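You operate a simulated robot arm through the tools that you are given. There is no shell and no other tool.

You are at the controls of a simulated two-armed robot. One attempt, no reset.

TASK
Take the cap off the water bottle on the top of the wooden bench and lay it down there.

It is judged by the outcome, as a careful person would: the job done as asked, and still so three seconds after it is handed in. It fails if anything else is knocked over, pushed out of place, dropped, spilled or broken. Lids that push on must go on centred and level and be pressed home; caps that screw on are set level and turned clockwise until they are tight.

THE ROBOT
Two 7-joint arms with two-finger parallel grippers on one trunk, on a base that moves. Base frame: it is fixed to the floor where the robot stands at the start and does not move with it; the origin is under the middle of the robot, x ahead of it, y to its left, z up. Lengths are in mm, angles in degrees, forces in N, time in s.
The left shoulder is at the start at [50, 165, 1230], the right one opposite. With the tool pointing down near the work surface each hand reaches from about 240 to 700 mm from the robot's upright axis, wherever it stands, measured 20 degrees to its own side. Payload 3.91 kg a hand.
The tool frame of a hand sits at the grasp point between the pads (the TCP): z along the fingers, y along the line on which they close. The tips reach 30 mm beyond it. The gripper opens to 110 mm. The fingers are 20 mm wide and 10 mm thick; the gripper's body (48 by 112 mm) begins 55 mm behind the TCP.
Orientation is told as [roll, pitch, yaw] about the base's x, y, z axes, in that order, counted from this pose: with the fingers straight down and closing along the base's y, the tool's x points along the base's -x, its y along +y and its z along -z.

THE INTERFACE
- The arms move only by the tool step_arm. It takes "left_plan", "right_plan" or both (then of equal length, played together; a hand with none holds still); each is a list of rows, each an object (a shift or turn left out is 0, a gripper value left out holds the last) with "travel": the shift along the tool's x, y, z in mm, a list of three; "rotation": the turn, a rotation vector about the tool's x, y, z in degrees, a list of three. In form: [{"travel": [x, y, z], "rotation": [wx, wy, wz]}, ...]. A call has 1 to 20 rows; each row is the pose to reach, as a shift and turn from the pose commanded when the call began, along the tool's axes at that moment. "left_grip" and "right_grip" are, for a hand that has rows, the gripper command, from -1 (shut) to 1 (fully open), values between in proportion, set as the call begins (left out, the last holds). Rows are played at 5 a second. More than 50 mm and 8.6 degrees between two rows, or a gripper value outside its range, and nothing of the call is played. A pose out of reach is approached as far as the arm can. The call stops where the force on the tool passes 40 N (or 10 N more than at its start, if that is more) or the arm is blocked; 0.2 s more then pass. The fingers move at their own pace (about 45 mm/s each) and stop on an object; they squeeze with about 30 N. The grip force told is the motor's: it shows also when the fingers shut on nothing. Time passes only in rows, and 0.2 s behind the last, so rows that repeat a pose let the fingers close. The reply holds the time, the measured pose of the TCP, the force on the tool along the base axes, the opening and the grip force, in the units named above and with some noise, with the torque about the TCP (base axes, N m) and any sound that the robot's microphone picked up, and new pictures: "pictures" is both (left out), scene, wrist or none (wrist: the cameras of the hands that moved).
- Cameras (640 x 400 px; columns grow to the right, rows downward): "scene" is now at [119.8, 20.8, 1430.7]; the picture's right is [0.22, -0.97, 0.00], its down [-0.28, -0.06, -0.96] and it looks along [0.93, 0.22, -0.29] (base axes); focal length 265 px, centre (320, 200). "left" rides on the left gripper at [72, -17, -103] in its tool frame; the picture's right is [0.23, 0.97, 0.00], its down [-0.76, 0.18, -0.62] and it looks along [-0.61, 0.14, 0.78] (tool axes); focal length 222 px, centre (320, 200). "right" rides on the right gripper at [72, 17, -103] in its tool frame; the picture's right is [-0.23, 0.97, 0.00], its down [-0.76, -0.18, -0.62] and it looks along [-0.61, -0.14, 0.78] (tool axes); focal length 222 px, centre (320, 200). There is no depth. A picture from a camera that has moved, and an enlarged one, comes with that camera's place and axes in the base frame and with its lens.
- lift_body(by): slides the trunk up (or, below 0, down) by that many mm; the arms and the scene camera ride with it, the base frame stays. It gives what a move gives, with no picture.
- drive_base(legs): drives the robot by 1 to 6 legs, each [ahead, left, turn to the left] in mm, mm and degrees, along the robot's own axes; the way and the turn of a leg run together, so that a leg with both is an arc; at most 1500 mm and 180 degrees a leg. The arms and the cameras ride along, it lands a little off, and it stops where it bumps. It gives what a move gives, and a new picture of the scene camera.
- head_to(pan, tilt): turns the head with the scene camera to pan (to the left, within 80 degrees either way) and tilt (down, from -29 to 69), counted from straight ahead of the robot. It gives what a move gives, and a new picture of the scene camera.
- enlarge(camera, box): a new picture of the part [left, top, right, bottom] of that camera's present view, enlarged. No time passes.
- finish_job(): hands the job in; it is judged then, once.

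Places have to be worked out from the pictures, the camera data and where the tool is seen. Open the grippers and draw the arms clear of the work before you hand the job in, unless the task says otherwise.

The tools are called as a command line: name --argument value ..., lists and objects as JSON in quotes. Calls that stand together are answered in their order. step_arm: Moves the arms, as the interface text tells. Its arguments: {"type":"object","properties":{"left_plan":{"type":"array","items":{"type":"object","properties":{"travel":{"type":"array","items":{"type":"number"}},"rotation":{"type":"array","items":{"type":"number"}}}}},"left_grip":{"type":"number"},"right_plan":{"type":"array","items":{"type":"object","properties":{"travel":{"type":"array","items":{"type":"number"}},"rotation":{"type":"array","items":{"type":"number"}}}}},"right_grip":{"type":"number"},"pictures":{"type":"string","enum":["both","scene","wrist","none"]}},"required":[]} The other tools are called the same way: lift_body (by) moves the trunk up or down; drive_base (legs) drives the base; head_to (pan, tilt) turns the head that bears the scene camera; enlarge (camera, box) takes an enlarged picture of a part of a camera's view; finish_job () hands the job in.

At the start:

```text
clock: 0.0
left_tcp_pos: [423.8, 364.0, 1326.1]
left_tool_rot: [0.0, 0.0, 0.0]
left_ft_force: [0.4, 0.5, 0.5]
left_torque: [0.01, 0.02, -0.02]
left_width: 109.9
left_finger_force: 0.2
right_tcp_pos: [288.5, 3.7, 1332.7]
right_tool_rot: [-0.1, 0.0, 0.0]
right_ft_force: [0.4, 0.4, 0.6]
right_torque: [-0.02, 0.0, -0.01]
right_width: 109.8
right_finger_force: 0.1
trunk travel left (down, up): [-450.0, 53.0]
robot x, y, heading: [0.9, -0.5, 0.1]
head pan, tilt (commanded): [13.0, 16.8]
```

scene: 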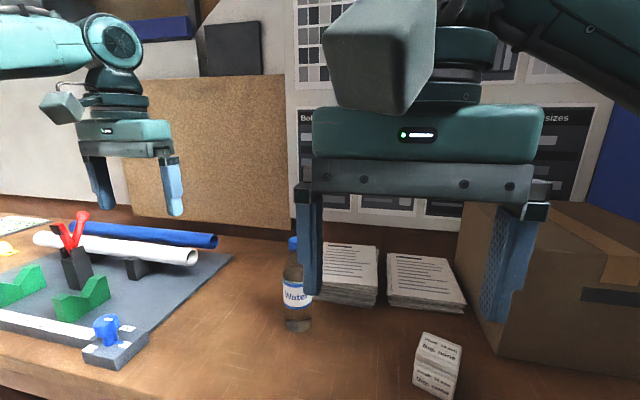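
right: 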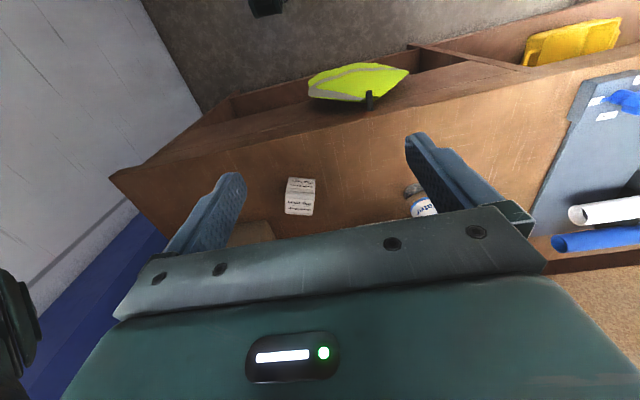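
left: 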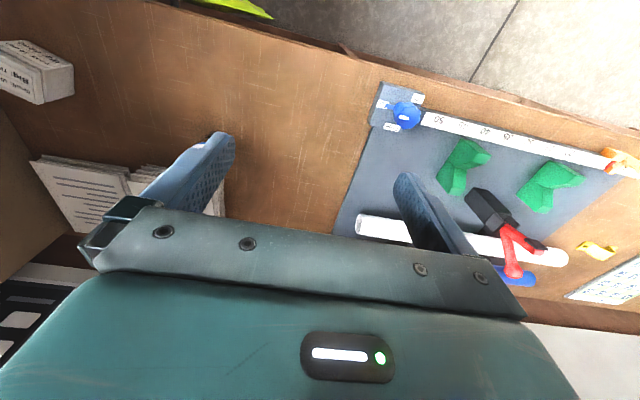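

The pictures show the bottle with a blue cap on the bench, ahead and slightly left, partly behind the right gripper. I'll enlarge the views to judge where it is and how big.

enlarge --camera "scene" --box '[240, 220, 400, 350]'

enlarge --camera "right" --box '[360, 130, 520, 230]'

enlarge --camera "left" --box '[100, 100, 260, 220]'

```text
3.08 times, centred on (320, 285) of scene
camera zoom: at [119.8, 20.8, 1430.7], right [0.22, -0.97, 0.0], down [-0.28, -0.06, -0.96], along [0.93, 0.22, -0.29], focal length 816 px, centre (320, -62)
```

zoom: 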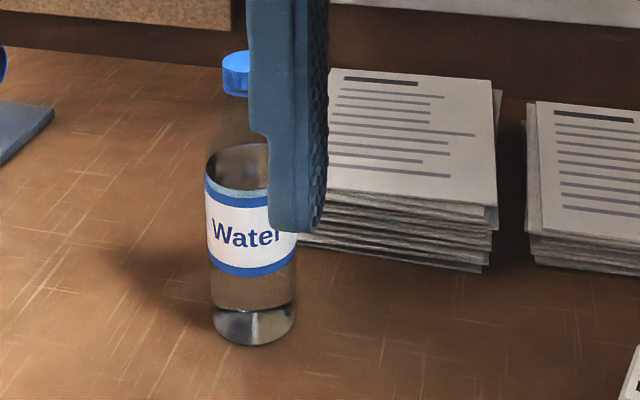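

```text
4.00 times, centred on (440, 180) of right
camera zoom: at [215.1, 20.2, 1436.8], right [0.23, 0.97, 0.0], down [0.76, -0.18, 0.62], along [0.61, -0.14, -0.78], focal length 888 px, centre (-160, 280)
```

zoom: 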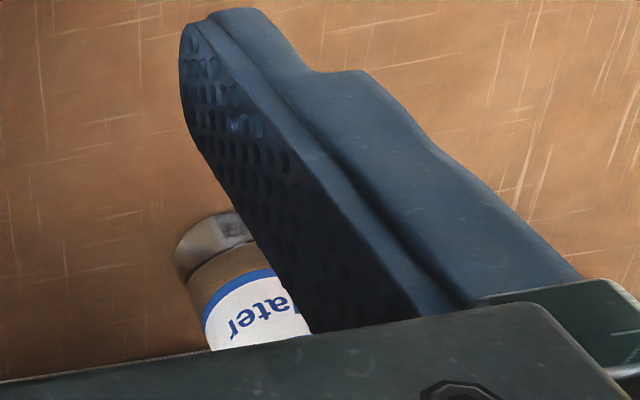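

```text
3.33 times, centred on (180, 160) of left
camera zoom: at [352.7, 346.4, 1430.9], right [-0.23, 0.97, 0.0], down [0.76, 0.18, 0.62], along [0.61, 0.14, -0.78], focal length 740 px, centre (787, 333)
```

zoom: 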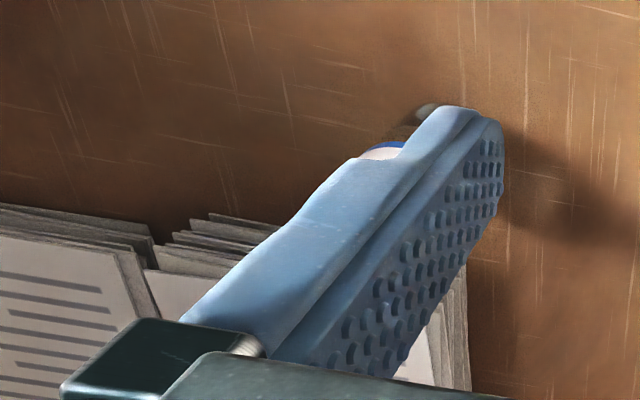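

From the scene and both wrist views, the bench top works out at z≈1000. The bottle stands near (572, 176), about 200 mm tall and 60 mm in diameter. I'd like to bring it onto the robot's midline so both hands can reach it, so first I look left for anything in the way.

head_to --pan 60 --tilt 45

```text
clock: 1.1
left_tcp_pos: [424.9, 363.4, 1327.0]
left_tool_rot: [0.0, 0.0, 0.1]
left_ft_force: [-0.1, 0.4, 0.1]
left_torque: [0.03, 0.0, 0.02]
left_width: 110.1
left_finger_force: 0.0
right_tcp_pos: [288.3, 4.3, 1333.7]
right_tool_rot: [0.0, 0.0, 0.0]
right_ft_force: [-0.7, -0.3, -0.6]
right_torque: [0.04, -0.01, 0.02]
right_width: 109.9
right_finger_force: 0.1
trunk travel left (down, up): [-450.0, 53.0]
robot x, y, heading: [-1.1, 2.0, 0.1]
head pan, tilt (commanded): [60.0, 45.0]
camera scene: at [69.5, 70.2, 1386.8], right [0.87, -0.5, 0.0], down [-0.35, -0.61, -0.71], along [0.35, 0.61, -0.71], focal length 265 px, centre (320, 200)
```

scene: 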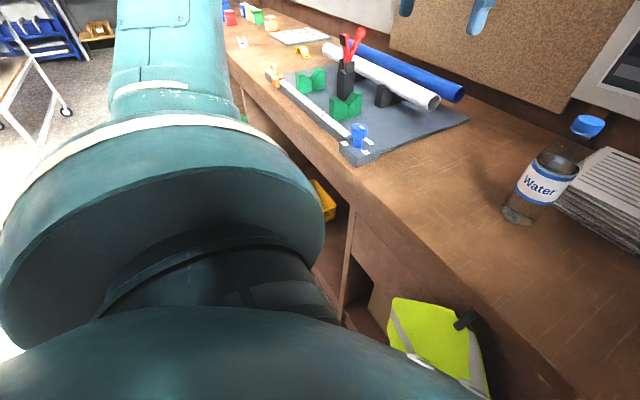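

The bottle agrees with (577, 173) on a bench at z≈1000, whose front edge is at x≈346. A hi-vis vest hangs on the front of the bench, so I check the clearance between it and the base before driving.

head_to --pan 20 --tilt 69

```text
clock: 2.2
left_tcp_pos: [423.1, 364.1, 1326.8]
left_tool_rot: [0.0, 0.0, 0.0]
left_ft_force: [-0.5, 0.1, -0.4]
left_torque: [0.01, 0.0, 0.0]
left_width: 109.9
left_finger_force: 0.1
right_tcp_pos: [292.6, 1.7, 1330.5]
right_tool_rot: [-0.3, 0.1, -0.9]
right_ft_force: [65.5, -32.6, -27.1]
right_torque: [2.86, 5.18, 0.69]
right_width: 110.0
right_finger_force: 0.0
trunk travel left (down, up): [-450.0, 53.0]
robot x, y, heading: [1.8, 1.8, -0.1]
head pan, tilt (commanded): [20.0, 68.8]
camera scene: at [72.0, 43.5, 1362.3], right [0.71, -0.7, 0.0], down [-0.63, -0.64, -0.43], along [0.3, 0.31, -0.9], focal length 265 px, centre (320, 200)
```

scene: 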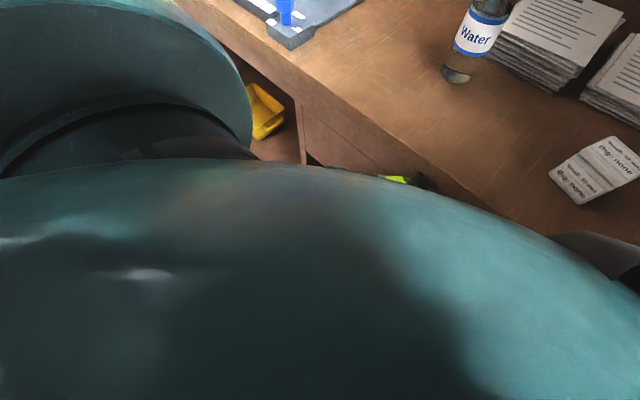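

The head bumped into the right arm (65 N on the right tool), so I back it off by the way it came.

head_to --pan 60 --tilt 45

head_to --pan 60 --tilt 17

head_to --pan 13 --tilt 17

```text
clock: 3.3
left_tcp_pos: [421.9, 364.3, 1327.4]
left_tool_rot: [0.0, 0.0, 0.0]
left_ft_force: [-0.2, -0.6, 0.2]
left_torque: [0.0, -0.01, -0.03]
left_width: 110.1
left_finger_force: 0.2
right_tcp_pos: [287.1, 4.9, 1333.9]
right_tool_rot: [0.0, 0.0, 0.1]
right_ft_force: [0.4, 0.8, -0.2]
right_torque: [0.04, 0.0, -0.01]
right_width: 109.9
right_finger_force: 0.2
trunk travel left (down, up): [-450.0, 53.0]
robot x, y, heading: [0.9, 3.4, -0.2]
head pan, tilt (commanded): [60.0, 45.0]
camera scene: at [69.5, 70.3, 1386.7], right [0.87, -0.5, 0.0], down [-0.35, -0.61, -0.71], along [0.35, 0.61, -0.71], focal length 265 px, centre (320, 200)
```

scene: 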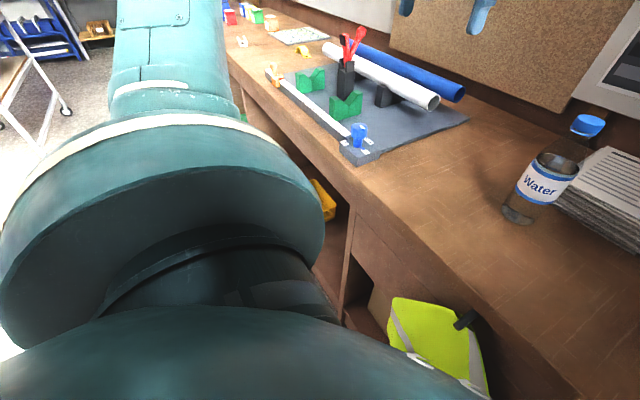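

```text
clock: 4.2
left_tcp_pos: [422.5, 364.6, 1327.8]
left_tool_rot: [0.0, 0.0, 0.0]
left_ft_force: [-0.5, 0.1, -0.1]
left_torque: [-0.03, 0.04, 0.02]
left_width: 110.0
left_finger_force: 0.0
right_tcp_pos: [287.6, 5.0, 1333.5]
right_tool_rot: [-0.1, 0.0, 0.1]
right_ft_force: [-0.6, -1.1, 0.2]
right_torque: [0.0, 0.02, -0.02]
right_width: 110.2
right_finger_force: 0.0
trunk travel left (down, up): [-450.0, 53.0]
robot x, y, heading: [-4.0, 1.4, -0.0]
head pan, tilt (commanded): [60.0, 17.0]
camera scene: at [75.5, 80.7, 1430.2], right [0.87, -0.5, 0.0], down [-0.15, -0.25, -0.96], along [0.48, 0.83, -0.29], focal length 265 px, centre (320, 200)
```

scene: 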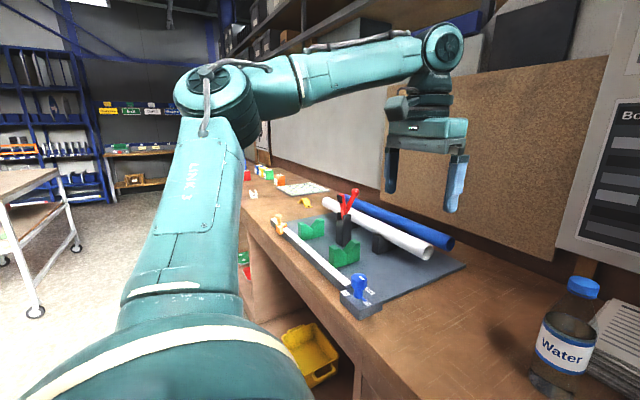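

```text
clock: 5.4
left_tcp_pos: [423.8, 365.3, 1326.8]
left_tool_rot: [0.0, 0.0, 0.0]
left_ft_force: [1.0, 0.5, -0.5]
left_torque: [0.01, -0.02, 0.02]
left_width: 110.0
left_finger_force: 0.0
right_tcp_pos: [288.3, 4.3, 1334.1]
right_tool_rot: [0.1, 0.0, 0.0]
right_ft_force: [-0.3, -1.0, 0.3]
right_torque: [0.03, -0.01, 0.01]
right_width: 110.1
right_finger_force: 0.1
trunk travel left (down, up): [-450.0, 53.0]
robot x, y, heading: [-1.3, 0.1, -0.1]
head pan, tilt (commanded): [13.0, 17.0]
camera scene: at [119.8, 20.9, 1430.3], right [0.23, -0.97, 0.0], down [-0.28, -0.07, -0.96], along [0.93, 0.22, -0.29], focal length 265 px, centre (320, 200)
```

scene: 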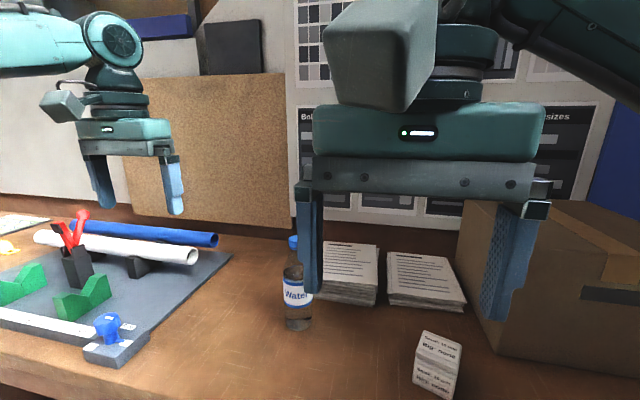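

The head is clear again and forces are back to zero. The bottle is about 17° left of straight ahead, so I turn the robot in place by 17° so that both hands can reach it symmetrically.

drive_base --legs '[[0, 0, 17]]'

```text
clock: 6.7
left_tcp_pos: [297.1, 472.4, 1327.4]
left_tool_rot: [0.1, 0.0, 17.2]
left_ft_force: [0.6, 0.0, 0.0]
left_torque: [-0.02, 0.0, -0.02]
left_width: 110.1
left_finger_force: 0.0
right_tcp_pos: [273.4, 89.2, 1333.3]
right_tool_rot: [-0.1, 0.0, 17.2]
right_ft_force: [0.3, -0.3, -0.1]
right_torque: [0.02, -0.04, 0.01]
right_width: 110.2
right_finger_force: 0.0
trunk travel left (down, up): [-450.0, 53.0]
robot x, y, heading: [0.0, -1.6, 17.2]
head pan, tilt (commanded): [13.0, 17.0]
camera scene: at [108.0, 55.7, 1430.3], right [0.5, -0.86, 0.0], down [-0.25, -0.15, -0.96], along [0.83, 0.48, -0.29], focal length 265 px, centre (320, 200)
```

scene: 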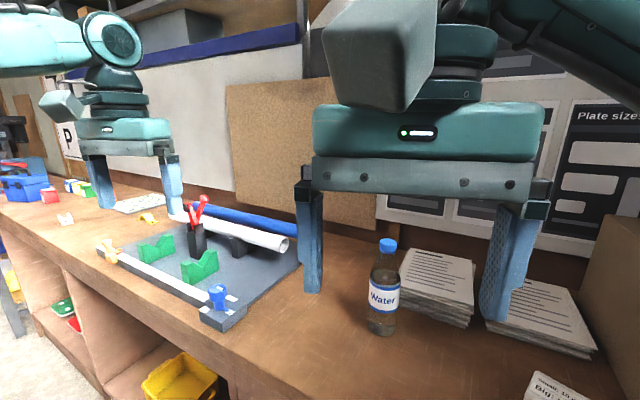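

The bottle is now in clear view between the right fingers. I enlarge it to measure the cap and body.

enlarge --camera "scene" --box '[320, 230, 450, 345]'

enlarge --camera "right" --box '[0, 0, 640, 400]'

enlarge --camera "left" --box '[0, 0, 640, 400]'

```text
3.48 times, centred on (385, 288) of scene
camera zoom: at [108.0, 55.7, 1430.3], right [0.5, -0.86, 0.0], down [-0.25, -0.15, -0.96], along [0.83, 0.48, -0.29], focal length 922 px, centre (94, -104)
```

zoom: 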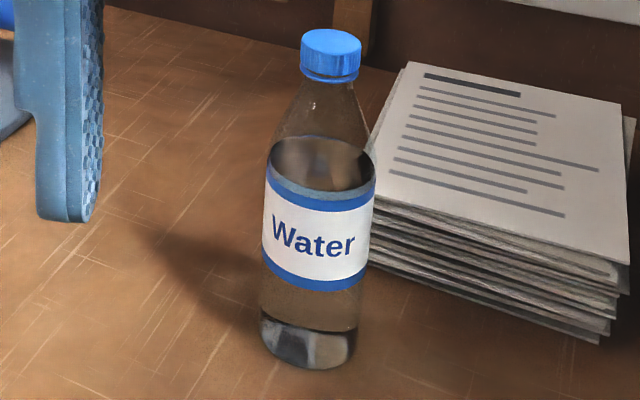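

```text
1.00 times, centred on (320, 200) of right (not enlarged: the box is as wide or as high as the picture)
camera zoom: at [199.0, 83.3, 1436.9], right [-0.07, 1.0, 0.0], down [0.78, 0.06, 0.62], along [0.62, 0.04, -0.78], focal length 222 px, centre (320, 200)
```

zoom: 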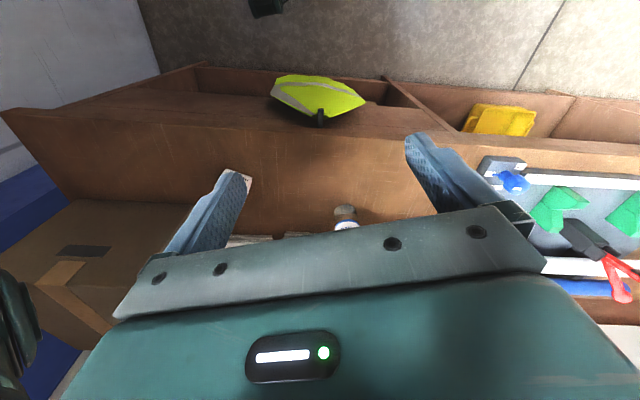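

```text
1.00 times, centred on (320, 200) of left (not enlarged: the box is as wide or as high as the picture)
camera zoom: at [234.0, 434.9, 1430.8], right [-0.51, 0.86, 0.0], down [0.67, 0.4, 0.62], along [0.54, 0.31, -0.78], focal length 222 px, centre (320, 200)
```

zoom: 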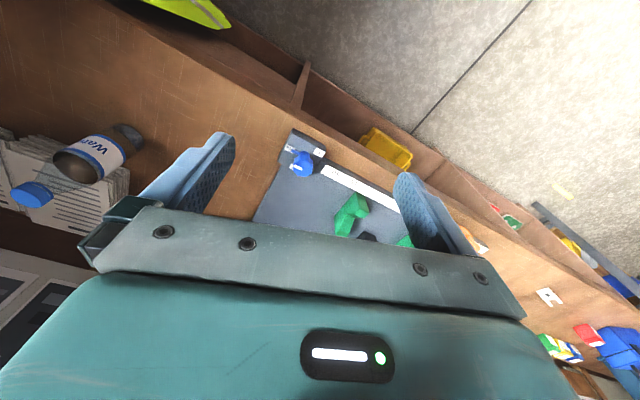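

The left camera also sees the whole bottle, with a good baseline from the scene camera. I enlarge it to triangulate the cap and base.

enlarge --camera "left" --box '[0, 110, 160, 220]'

```text
3.64 times, centred on (80, 165) of left
camera zoom: at [234.0, 434.9, 1430.8], right [-0.51, 0.86, 0.0], down [0.67, 0.4, 0.62], along [0.54, 0.31, -0.78], focal length 808 px, centre (1193, 327)
```

zoom: 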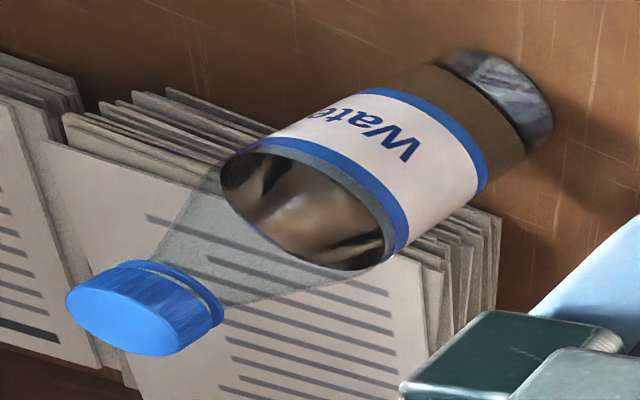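

I put the cap top near (593, 183, 1196), the base near z≈985–1000 and the body at about 60 mm diameter. I clear the right hand to the right. At the same time I bring the left hand, still high, behind the bottle with its yaw turned towards −10°.

step_arm --left_plan '[{"travel": [-8, -36, 8], "rotation": [0, 0, 3.4]}, {"travel": [-17, -72, 16], "rotation": [0, 0, 6.8]}, {"travel": [-26, -108, 24], "rotation": [0, 0, 10.2]}, {"travel": [-35, -145, 32], "rotation": [0, 0, 13.6]}, {"travel": [-44, -181, 40], "rotation": [0, 0, 17]}, {"travel": [-53, -218, 48], "rotation": [0, 0, 20.4]}, {"travel": [-62, -255, 58], "rotation": [0, 0, 23.8]}, {"travel": [-70, -291, 67], "rotation": [0, 0, 27.2]}]' --right_plan '[{"travel": [0, -30, 0]}, {"travel": [0, -60, 0]}, {"travel": [0, -90, 0]}, {"travel": [0, -120, 0]}, {"travel": [0, -150, 0]}, {"travel": [0, -160, 0]}, {"travel": [0, -170, 0]}, {"travel": [0, -170, 0]}]'

```text
clock: 8.5
left_tcp_pos: [392.6, 280.6, 1260.4]
left_tool_rot: [-0.2, -0.1, -8.7]
left_ft_force: [0.6, 0.5, 0.1]
left_torque: [0.0, 0.0, 0.01]
left_width: 109.8
left_finger_force: 0.0
left hand out of reach, approached as far as the arm can: row 6, 7, 8
right_tcp_pos: [326.9, -72.7, 1334.8]
right_tool_rot: [0.1, 0.1, 17.2]
right_ft_force: [0.5, -0.7, 0.5]
right_torque: [-0.04, 0.02, 0.03]
right_width: 110.0
right_finger_force: 0.1
trunk travel left (down, up): [-450.0, 53.0]
robot x, y, heading: [-0.8, 0.2, 17.0]
head pan, tilt (commanded): [13.0, 17.0]
camera scene: at [109.1, 55.9, 1430.2], right [0.5, -0.86, 0.0], down [-0.25, -0.15, -0.96], along [0.83, 0.48, -0.29], focal length 265 px, centre (320, 200)
camera right: at [251.3, -79.2, 1437.5], right [-0.07, 1.0, 0.0], down [0.78, 0.06, 0.62], along [0.62, 0.04, -0.78], focal length 222 px, centre (320, 200)
camera left: at [319.6, 273.4, 1363.2], right [-0.08, 1.0, 0.0], down [0.78, 0.06, 0.62], along [0.62, 0.05, -0.78], focal length 222 px, centre (320, 200)
```

scene: 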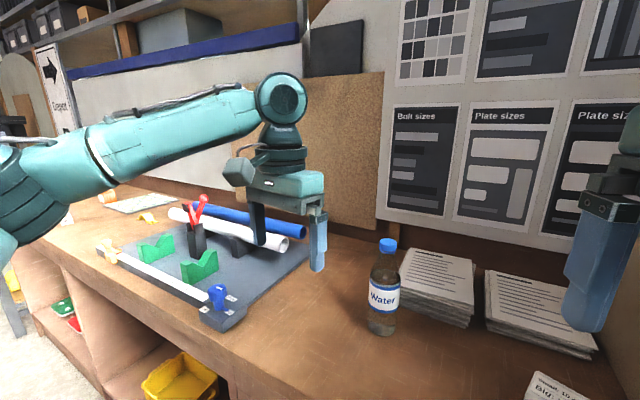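
right: 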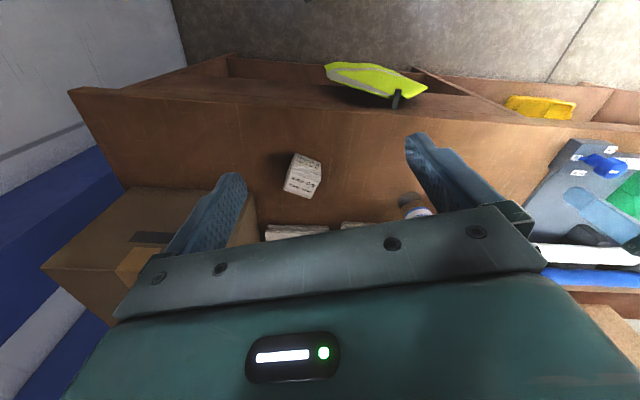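
left: 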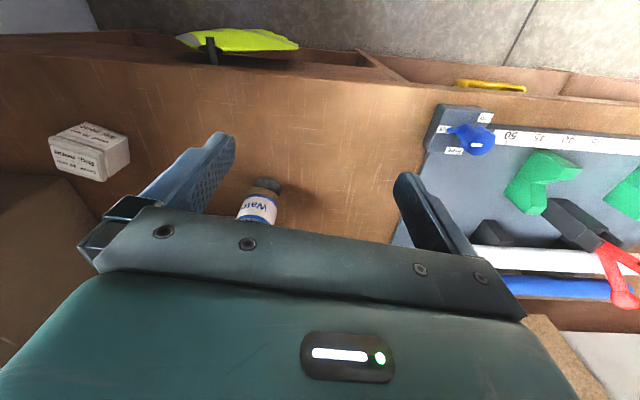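

The left hand stopped short at (393, 281) with yaw −9, probably an inward-yaw limit. I turn its yaw back towards the robot's heading and see where it goes.

step_arm --left_plan '[{"travel": [0, 0, 0], "rotation": [0, 0, -7]}, {"travel": [0, 0, 0], "rotation": [0, 0, -14]}, {"travel": [0, 0, 0], "rotation": [0, 0, -20]}]' --pictures "none"

```text
clock: 9.3
left_tcp_pos: [390.9, 278.2, 1257.9]
left_tool_rot: [0.0, 0.1, 10.2]
left_ft_force: [-1.6, -0.9, -0.5]
left_torque: [0.01, -0.01, -0.01]
left_width: 110.1
left_finger_force: 0.1
right_tcp_pos: [325.6, -74.0, 1334.8]
right_tool_rot: [0.0, 0.0, 17.2]
right_ft_force: [-0.2, 0.1, 0.8]
right_torque: [-0.04, 0.03, 0.09]
right_width: 109.6
right_finger_force: 0.1
trunk travel left (down, up): [-450.0, 53.0]
robot x, y, heading: [2.9, -2.6, 17.3]
head pan, tilt (commanded): [13.0, 17.0]
```

The yaw came back and the position held. Now I tilt the left hand forward by 50° in place, so the fingers point forward and down.

step_arm --left_plan '[{"rotation": [0, -7, 0]}, {"rotation": [0, -14, 0]}, {"rotation": [0, -21, 0]}, {"rotation": [0, -28, 0]}, {"rotation": [0, -35, 0]}, {"rotation": [0, -42, 0]}, {"rotation": [0, -50, 0]}]' --pictures "both"

```text
clock: 10.9
left_tcp_pos: [390.6, 276.7, 1258.2]
left_tool_rot: [0.0, -50.2, 10.0]
left_ft_force: [0.2, 0.1, -0.8]
left_torque: [0.03, -0.01, -0.02]
left_width: 109.9
left_finger_force: 0.2
right_tcp_pos: [324.4, -73.3, 1333.6]
right_tool_rot: [-0.1, -0.1, 17.3]
right_ft_force: [0.2, 0.5, -1.0]
right_torque: [-0.02, -0.03, -0.04]
right_width: 110.1
right_finger_force: 0.1
trunk travel left (down, up): [-450.0, 53.0]
robot x, y, heading: [2.3, 0.4, 16.9]
head pan, tilt (commanded): [13.0, 17.0]
camera scene: at [107.9, 55.4, 1430.3], right [0.5, -0.86, 0.0], down [-0.25, -0.15, -0.96], along [0.83, 0.48, -0.29], focal length 265 px, centre (320, 200)
camera left: at [271.2, 238.4, 1268.4], right [-0.31, 0.93, -0.18], down [-0.02, 0.18, 0.98], along [0.95, 0.31, -0.04], focal length 222 px, centre (320, 200)
```

scene: 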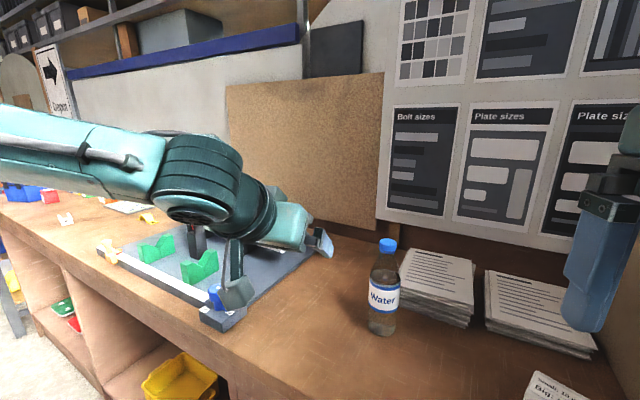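
left: 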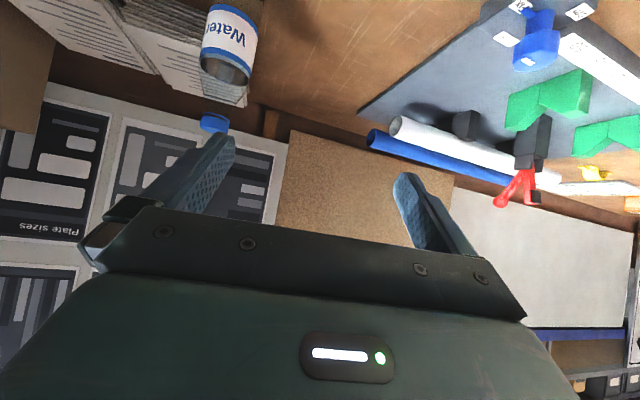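

The tilt works (pitch −50, yaw 10). I bring the left hand down and across to a stand-off behind the bottle at about (430, 170, 1110).

step_arm --left_plan '[{"travel": [20, -22, 22]}, {"travel": [40, -45, 44]}, {"travel": [60, -67, 66]}, {"travel": [80, -90, 88]}, {"travel": [100, -112, 111]}]' --pictures "both"

```text
clock: 12.1
left_tcp_pos: [414.3, 210.2, 1120.4]
left_tool_rot: [-0.1, -50.2, 10.0]
left_ft_force: [-0.4, -0.5, -0.4]
left_torque: [0.01, -0.02, 0.01]
left_width: 110.3
left_finger_force: 0.1
left hand out of reach, approached as far as the arm can: row 4, 5
right_tcp_pos: [325.6, -72.9, 1334.5]
right_tool_rot: [0.1, 0.0, 17.2]
right_ft_force: [-0.6, -0.3, 0.0]
right_torque: [0.01, -0.02, 0.0]
right_width: 110.1
right_finger_force: 0.1
trunk travel left (down, up): [-450.0, 53.0]
robot x, y, heading: [1.1, 1.0, 17.2]
head pan, tilt (commanded): [13.0, 17.0]
camera scene: at [108.3, 55.4, 1430.3], right [0.5, -0.86, 0.0], down [-0.25, -0.15, -0.96], along [0.83, 0.48, -0.29], focal length 265 px, centre (320, 200)
camera left: at [295.4, 170.6, 1132.7], right [-0.31, 0.93, -0.17], down [-0.02, 0.18, 0.98], along [0.95, 0.31, -0.04], focal length 222 px, centre (320, 200)
```

scene: 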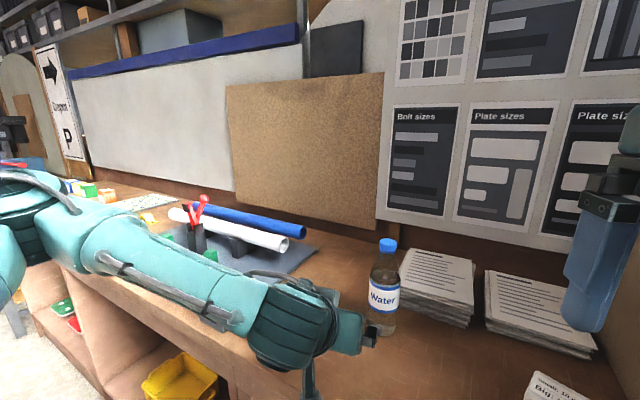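
left: 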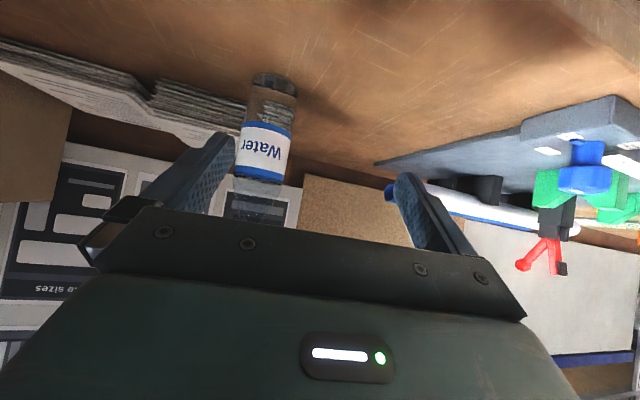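

The left arm seems folded too near the body in that direction. I try turning the hand's yaw to about −9° to point at the bottle while moving forward, which stretches the arm out.

step_arm --left_plan '[{"travel": [-6, -4, 11], "rotation": [3.7, 0, 3.1]}, {"travel": [-12, -8, 22], "rotation": [7.4, 0, 6.2]}, {"travel": [-18, -12, 33], "rotation": [11.1, 0, 9.3]}, {"travel": [-23, -16, 43], "rotation": [14.6, 0, 12.2]}]' --pictures "both"

```text
clock: 13.1
left_tcp_pos: [464.9, 202.2, 1111.1]
left_tool_rot: [0.1, -50.0, -9.1]
left_ft_force: [0.2, 0.2, -0.6]
left_torque: [-0.01, 0.0, -0.02]
left_width: 110.1
left_finger_force: 0.1
right_tcp_pos: [325.1, -72.7, 1334.4]
right_tool_rot: [0.0, 0.0, 17.2]
right_ft_force: [0.0, 0.5, -0.1]
right_torque: [0.01, 0.0, 0.0]
right_width: 110.0
right_finger_force: 0.1
trunk travel left (down, up): [-450.0, 53.0]
robot x, y, heading: [2.1, -3.5, 17.2]
head pan, tilt (commanded): [13.0, 17.0]
camera scene: at [108.3, 55.5, 1430.3], right [0.5, -0.86, 0.0], down [-0.25, -0.15, -0.96], along [0.83, 0.48, -0.29], focal length 265 px, centre (320, 200)
camera left: at [340.1, 204.7, 1121.8], right [0.01, 0.98, -0.17], down [0.04, 0.17, 0.98], along [1.0, -0.02, -0.04], focal length 222 px, centre (320, 200)
```

scene: 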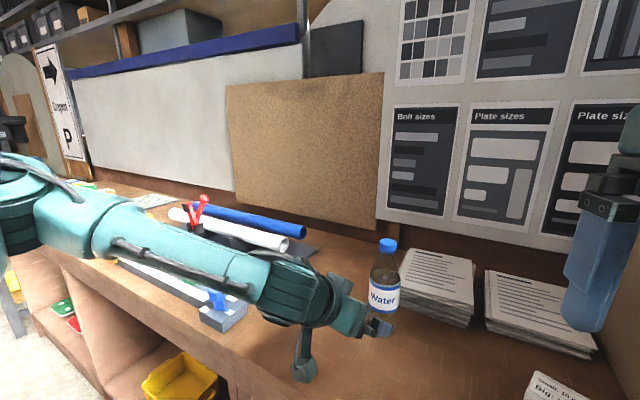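
left: 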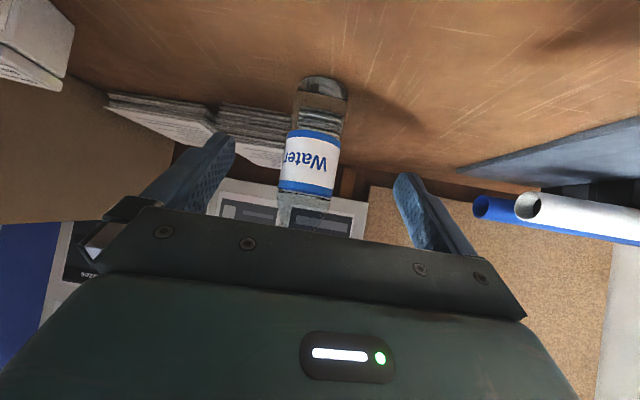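

Reached: the left hand is at (465, 202, 1111) and the bottle stands between the open fingers. I enlarge the left view to measure the lateral alignment.

enlarge --camera "left" --box '[220, 60, 420, 240]'

enlarge --camera "scene" --box '[270, 220, 450, 390]'

```text
2.22 times, centred on (320, 150) of left
camera zoom: at [340.1, 204.7, 1121.8], right [0.01, 0.98, -0.17], down [0.04, 0.17, 0.98], along [1.0, -0.02, -0.04], focal length 494 px, centre (320, 311)
```

zoom: 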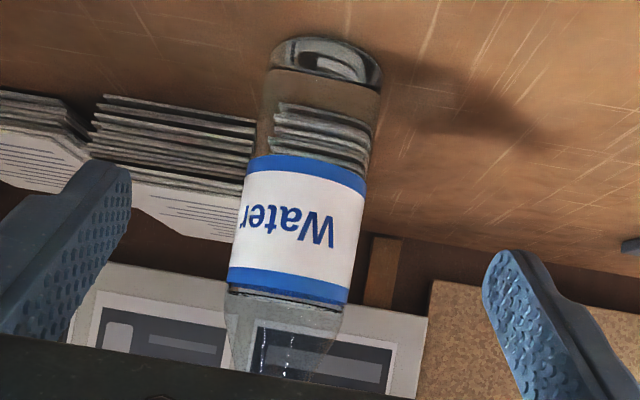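

```text
2.35 times, centred on (360, 305) of scene
camera zoom: at [108.3, 55.5, 1430.3], right [0.5, -0.86, 0.0], down [-0.25, -0.15, -0.96], along [0.83, 0.48, -0.29], focal length 624 px, centre (226, -47)
```

zoom: 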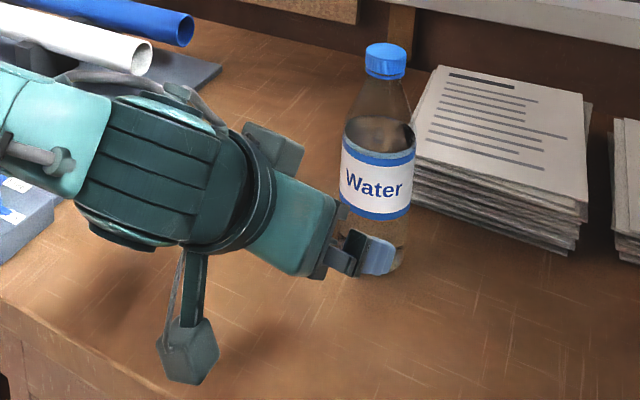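

Triangulating again puts the bottle axis at about (587, 184), with the label centre at z≈1075 and a diameter of about 62. The left hand is laterally centred within about 2 mm, so I advance until the pads straddle the body at z≈1060, fingers still open.

step_arm --left_plan '[{"travel": [-5, 0, 14]}, {"travel": [-10, 0, 28]}, {"travel": [-15, 1, 42]}, {"travel": [-20, 1, 56]}, {"travel": [-25, 1, 70]}, {"travel": [-30, 1.5, 84]}, {"travel": [-35, 2, 98]}, {"travel": [-40, 2, 111]}]' --pictures "both"

```text
clock: 14.9
left_tcp_pos: [516.7, 235.3, 1100.2]
left_tool_rot: [0.0, -50.0, -9.1]
left_ft_force: [0.2, -0.1, -0.2]
left_torque: [-0.02, 0.0, -0.01]
left_width: 109.9
left_finger_force: 0.1
left hand out of reach, approached as far as the arm can: row 2, 3, 4, 5, 6, 7, 8
right_tcp_pos: [324.8, -73.4, 1334.4]
right_tool_rot: [0.0, 0.0, 17.3]
right_ft_force: [0.6, 0.6, 1.0]
right_torque: [-0.03, 0.0, -0.03]
right_width: 110.0
right_finger_force: 0.1
trunk travel left (down, up): [-450.0, 53.0]
robot x, y, heading: [4.0, -0.7, 17.4]
head pan, tilt (commanded): [13.0, 17.0]
camera scene: at [108.1, 55.3, 1430.3], right [0.5, -0.86, 0.0], down [-0.25, -0.15, -0.96], along [0.83, 0.48, -0.29], focal length 265 px, centre (320, 200)
camera left: at [391.2, 237.6, 1111.3], right [0.01, 0.98, -0.17], down [0.04, 0.17, 0.98], along [1.0, -0.02, -0.04], focal length 222 px, centre (320, 200)
```

scene: 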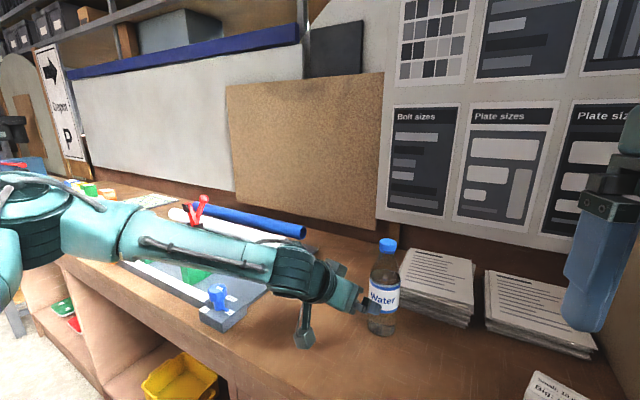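
left: 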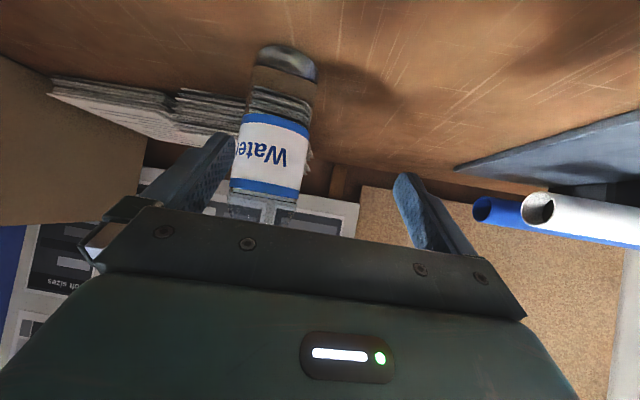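

The left arm hits a joint limit there and slid sideways to (517, 235, 1100) without touching anything. Before fixing that, I check whether the right hand can reach over the cap. I back the left hand off a little and move the right hand above the bottle, with its tips more than 55 mm over the cap.

step_arm --left_plan '[{"travel": [0, 5, -20]}, {"travel": [0, 10, -40]}, {"travel": [0, 15, -50]}, {"travel": [0, 15, -50]}, {"travel": [0, 15, -50]}, {"travel": [0, 15, -50]}, {"travel": [0, 15, -50]}, {"travel": [0, 15, -50]}, {"travel": [0, 15, -50]}, {"travel": [0, 15, -50]}]' --right_plan '[{"travel": [-33, 17, 4]}, {"travel": [-65, 34, 9]}, {"travel": [-98, 50, 13]}, {"travel": [-130, 67, 18]}, {"travel": [-163, 84, 22]}, {"travel": [-196, 101, 26]}, {"travel": [-228, 118, 31]}, {"travel": [-261, 134, 35]}, {"travel": [-293, 151, 40]}, {"travel": [-326, 168, 44]}]' --pictures "both"

```text
clock: 17.1
left_tcp_pos: [482.2, 258.8, 1133.5]
left_tool_rot: [0.0, -49.9, -9.0]
left_ft_force: [0.0, -0.2, -0.4]
left_torque: [-0.01, -0.03, -0.02]
left_width: 109.9
left_finger_force: 0.0
right_tcp_pos: [550.6, 151.3, 1282.5]
right_tool_rot: [0.0, -0.2, 17.2]
right_ft_force: [0.9, 0.2, 0.1]
right_torque: [0.03, 0.02, -0.03]
right_width: 109.8
right_finger_force: 0.1
right hand out of reach, approached as far as the arm can: row 9, 10
trunk travel left (down, up): [-450.0, 53.0]
robot x, y, heading: [-3.8, 0.8, 17.2]
head pan, tilt (commanded): [13.0, 17.0]
camera scene: at [108.2, 55.2, 1430.3], right [0.5, -0.86, 0.0], down [-0.25, -0.15, -0.96], along [0.83, 0.48, -0.29], focal length 265 px, centre (320, 200)
camera right: at [475.6, 144.6, 1384.1], right [-0.07, 1.0, 0.0], down [0.78, 0.06, 0.62], along [0.62, 0.04, -0.78], focal length 222 px, centre (320, 200)
camera left: at [356.6, 260.8, 1143.7], right [0.01, 0.98, -0.17], down [0.04, 0.17, 0.98], along [1.0, -0.02, -0.04], focal length 222 px, centre (320, 200)
```

scene: 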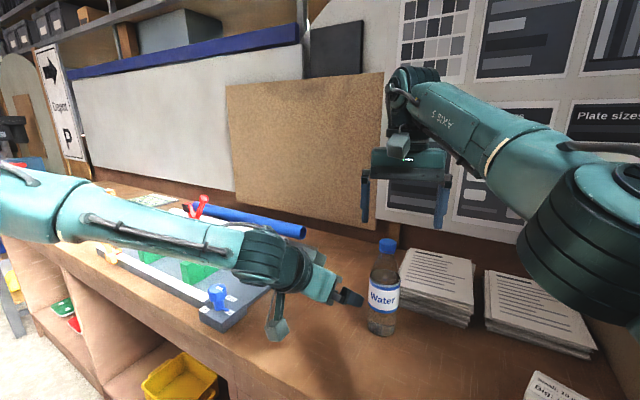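
right: 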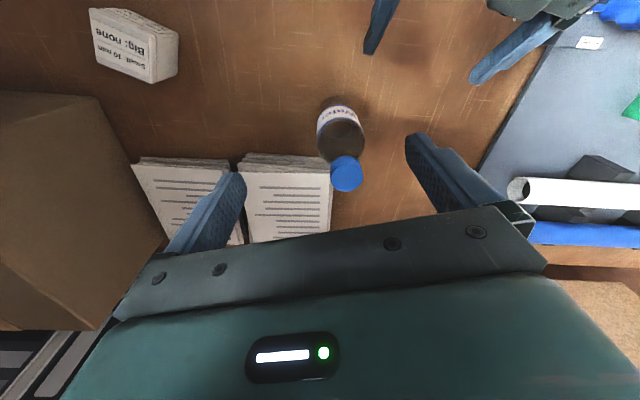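
left: 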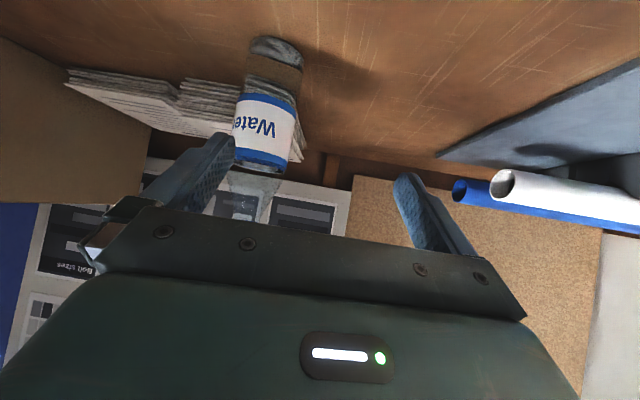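

The right hand got to (551, 151) with its wrist high, so it is nearly fully extended. Now I test whether the left hand can take a more sideways approach, turning its yaw to about −45° in place, well clear of the bottle.

step_arm --left_plan '[{"rotation": [5.5, 0, 4.6]}, {"rotation": [11, 0, 9.2]}, {"rotation": [16.5, 0, 13.9]}, {"rotation": [22, 0, 18.5]}, {"rotation": [27.6, 0, 23.1]}]' --pictures "scene"

```text
clock: 18.3
left_tcp_pos: [485.1, 260.0, 1131.9]
left_tool_rot: [-0.2, -50.1, -44.8]
left_ft_force: [0.1, -0.3, -0.3]
left_torque: [0.01, -0.02, 0.0]
left_width: 109.9
left_finger_force: 0.1
right_tcp_pos: [550.1, 150.7, 1281.6]
right_tool_rot: [0.1, 0.1, 17.2]
right_ft_force: [1.0, 0.8, -0.1]
right_torque: [0.03, -0.01, 0.01]
right_width: 110.0
right_finger_force: 0.1
trunk travel left (down, up): [-450.0, 53.0]
robot x, y, heading: [-1.3, 0.8, 17.2]
head pan, tilt (commanded): [13.0, 17.0]
camera scene: at [108.4, 55.5, 1430.3], right [0.5, -0.86, 0.0], down [-0.25, -0.15, -0.96], along [0.83, 0.48, -0.29], focal length 265 px, centre (320, 200)
```

scene: 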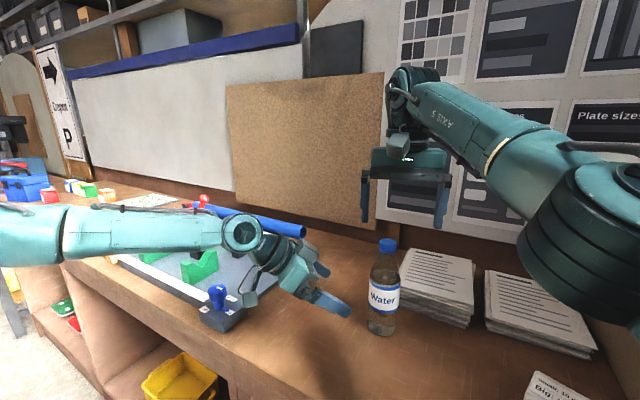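

Yaw −45° is fully reached, so a sideways approach works. I move the left hand to a stand-off in line with the bottle, lower it to z≈1085, and look.

step_arm --left_plan '[{"travel": [11, 6, 11]}, {"travel": [22, 12, 22]}, {"travel": [34, 18, 33]}]' --pictures "both"

```text
clock: 19.1
left_tcp_pos: [498.2, 269.1, 1085.9]
left_tool_rot: [-0.3, -50.0, -44.8]
left_ft_force: [0.1, 0.5, 0.2]
left_torque: [-0.01, -0.01, -0.02]
left_width: 109.9
left_finger_force: 0.0
right_tcp_pos: [550.4, 150.6, 1280.3]
right_tool_rot: [0.0, 0.0, 17.2]
right_ft_force: [-0.4, 0.1, -0.3]
right_torque: [0.02, -0.02, -0.04]
right_width: 109.9
right_finger_force: 0.1
trunk travel left (down, up): [-450.0, 53.0]
robot x, y, heading: [1.5, -0.6, 17.1]
head pan, tilt (commanded): [13.0, 17.0]
camera scene: at [108.5, 55.5, 1430.3], right [0.5, -0.86, 0.0], down [-0.25, -0.15, -0.96], along [0.83, 0.48, -0.29], focal length 265 px, centre (320, 200)
camera left: at [399.4, 346.3, 1097.1], right [0.58, 0.79, -0.18], down [0.13, 0.12, 0.98], along [0.8, -0.6, -0.04], focal length 222 px, centre (320, 200)
```

scene: 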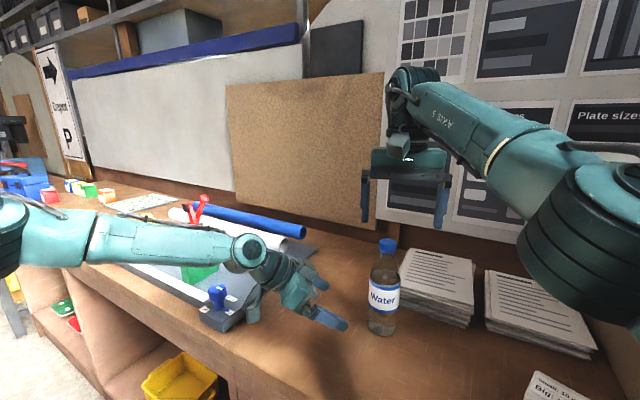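
left: 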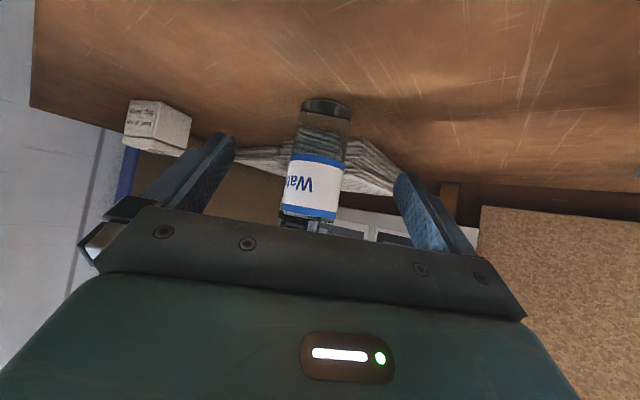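

The left hand is lined up at (498, 269, 1086). I enlarge its view to measure the bottle's lateral offset.

enlarge --camera "left" --box '[240, 80, 400, 230]'

enlarge --camera "right" --box '[280, 80, 400, 220]'

```text
2.67 times, centred on (320, 155) of left
camera zoom: at [399.4, 346.3, 1097.1], right [0.58, 0.79, -0.18], down [0.13, 0.12, 0.98], along [0.8, -0.6, -0.04], focal length 592 px, centre (320, 320)
```

zoom: 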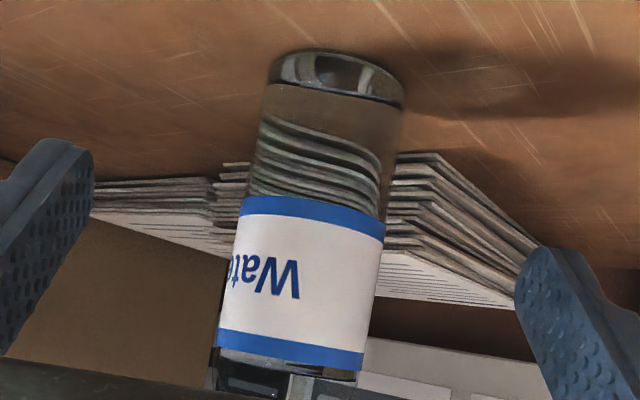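

```text
2.86 times, centred on (340, 150) of right
camera zoom: at [475.8, 145.0, 1384.1], right [-0.07, 1.0, 0.0], down [0.78, 0.05, 0.62], along [0.62, 0.04, -0.78], focal length 635 px, centre (263, 343)
```

zoom: 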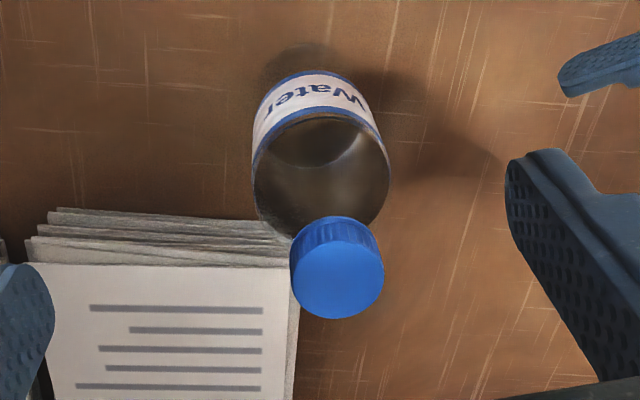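

The hand cameras agree on the bottle axis near (598, 183), with a body of about 63 mm and a cap of about 32 mm. Relative to the left hand it is 132 mm forward and 10 mm along +tool-y. I shift sideways and go half the way in.

step_arm --left_plan '[{"travel": [-8, 5, 13]}, {"travel": [-16, 10, 26]}, {"travel": [-24, 10, 38]}, {"travel": [-32, 10, 51]}]' --pictures "both"

```text
clock: 20.1
left_tcp_pos: [530.6, 244.3, 1084.6]
left_tool_rot: [0.0, -50.1, -45.0]
left_ft_force: [0.3, -1.2, 0.2]
left_torque: [0.0, 0.01, 0.04]
left_width: 110.0
left_finger_force: 0.0
left hand out of reach, approached as far as the arm can: row 3, 4
right_tcp_pos: [550.1, 151.3, 1281.1]
right_tool_rot: [0.0, -0.2, 17.2]
right_ft_force: [0.3, 0.2, 0.0]
right_torque: [0.03, -0.01, 0.0]
right_width: 110.0
right_finger_force: 0.0
trunk travel left (down, up): [-450.0, 53.0]
robot x, y, heading: [-0.3, 1.9, 17.4]
head pan, tilt (commanded): [13.0, 17.0]
camera scene: at [108.3, 55.4, 1430.3], right [0.5, -0.86, 0.0], down [-0.25, -0.15, -0.96], along [0.83, 0.48, -0.29], focal length 265 px, centre (320, 200)
camera left: at [430.1, 320.8, 1096.3], right [0.59, 0.79, -0.17], down [0.13, 0.12, 0.98], along [0.8, -0.6, -0.04], focal length 222 px, centre (320, 200)
```

scene: 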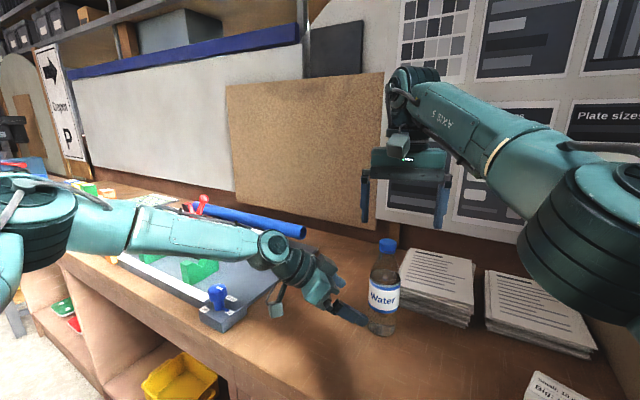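
left: 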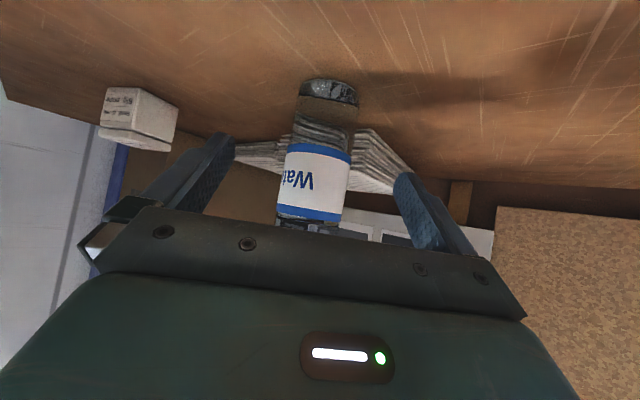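

The left arm again stopped short, at (531, 244, 1085). I probe which direction is blocked with small moves, starting with a purely lateral one along the tool's −y.

step_arm --left_plan '[{"travel": [0, -10, 0]}, {"travel": [0, -20, 0]}, {"travel": [-6, -20, 10]}, {"travel": [-12, -20, 20]}]' --pictures "none"

```text
clock: 21.1
left_tcp_pos: [518.3, 221.8, 1087.0]
left_tool_rot: [0.1, -50.1, -44.8]
left_ft_force: [-0.7, 0.1, -0.7]
left_torque: [0.01, 0.03, -0.02]
left_width: 109.8
left_finger_force: 0.0
left hand out of reach, approached as far as the arm can: row 3, 4
right_tcp_pos: [550.6, 151.0, 1282.0]
right_tool_rot: [0.0, -0.1, 17.3]
right_ft_force: [-0.5, 0.1, -0.7]
right_torque: [-0.02, -0.04, 0.01]
right_width: 109.9
right_finger_force: 0.1
trunk travel left (down, up): [-450.0, 53.0]
robot x, y, heading: [-2.6, 3.6, 17.6]
head pan, tilt (commanded): [13.0, 17.0]
```

Moving sideways is free but moving forward is blocked, so the robot is standing a little too far from the bottle for both hands. I look down in front of the base to see how much room there is to drive forward.

head_to --pan 0 --tilt 50

```text
clock: 22.1
left_tcp_pos: [518.8, 222.6, 1086.0]
left_tool_rot: [-0.1, -50.1, -44.9]
left_ft_force: [-0.8, -1.1, 0.0]
left_torque: [0.04, 0.0, -0.04]
left_width: 109.8
left_finger_force: 0.2
right_tcp_pos: [550.1, 152.2, 1282.2]
right_tool_rot: [0.0, -0.2, 17.2]
right_ft_force: [0.4, 0.1, -0.5]
right_torque: [-0.01, 0.01, 0.0]
right_width: 110.1
right_finger_force: 0.0
trunk travel left (down, up): [-450.0, 53.0]
robot x, y, heading: [1.8, -1.5, 17.2]
head pan, tilt (commanded): [0.0, 50.0]
camera scene: at [101.1, 31.3, 1379.9], right [0.3, -0.96, 0.0], down [-0.73, -0.23, -0.64], along [0.61, 0.19, -0.77], focal length 265 px, centre (320, 200)
```

scene: 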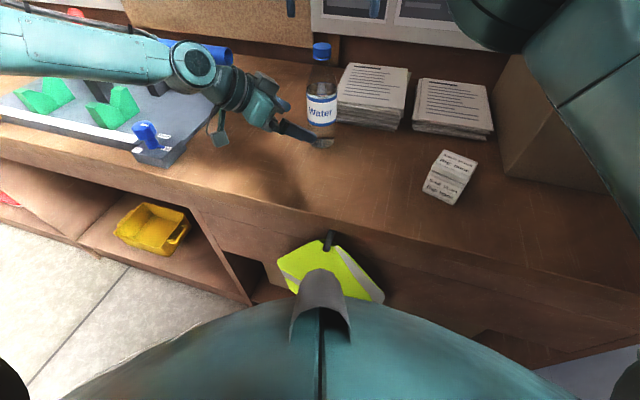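

The bench front is at x≈350 and the robot's torso is well short of it, so there is room to go forward. I retract the left hand up and back, then I'll turn slightly right and drive about 85 mm ahead to bring the bottle within reach of both hands.

step_arm --left_plan '[{"travel": [-12, 0, -32]}, {"travel": [-24, 0, -64]}, {"travel": [-36, 0, -97]}, {"travel": [-48, 0, -129]}, {"travel": [-60, 0, -161]}]' --pictures "scene"

```text
clock: 23.3
left_tcp_pos: [459.2, 282.4, 1236.9]
left_tool_rot: [-0.1, -50.0, -45.0]
left_ft_force: [-0.6, -0.4, -0.1]
left_torque: [0.0, 0.0, 0.02]
left_width: 110.0
left_finger_force: 0.0
right_tcp_pos: [549.0, 151.2, 1280.9]
right_tool_rot: [0.1, -0.1, 17.2]
right_ft_force: [0.0, -0.9, 0.1]
right_torque: [0.03, 0.01, 0.01]
right_width: 110.0
right_finger_force: 0.0
trunk travel left (down, up): [-450.0, 53.0]
robot x, y, heading: [-0.6, 1.7, 17.1]
head pan, tilt (commanded): [0.0, 50.0]
camera scene: at [100.5, 31.2, 1379.9], right [0.3, -0.96, 0.0], down [-0.73, -0.23, -0.64], along [0.61, 0.19, -0.77], focal length 265 px, centre (320, 200)
```

scene: 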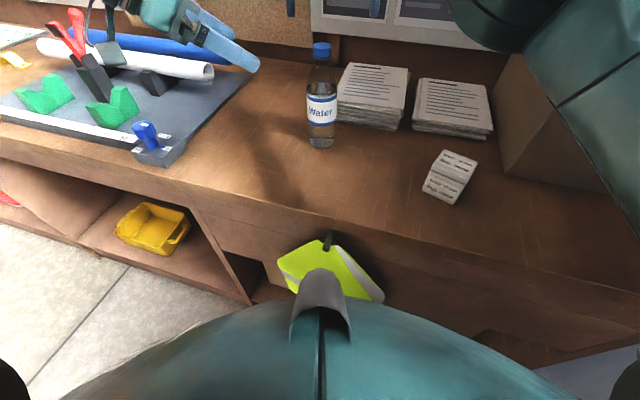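

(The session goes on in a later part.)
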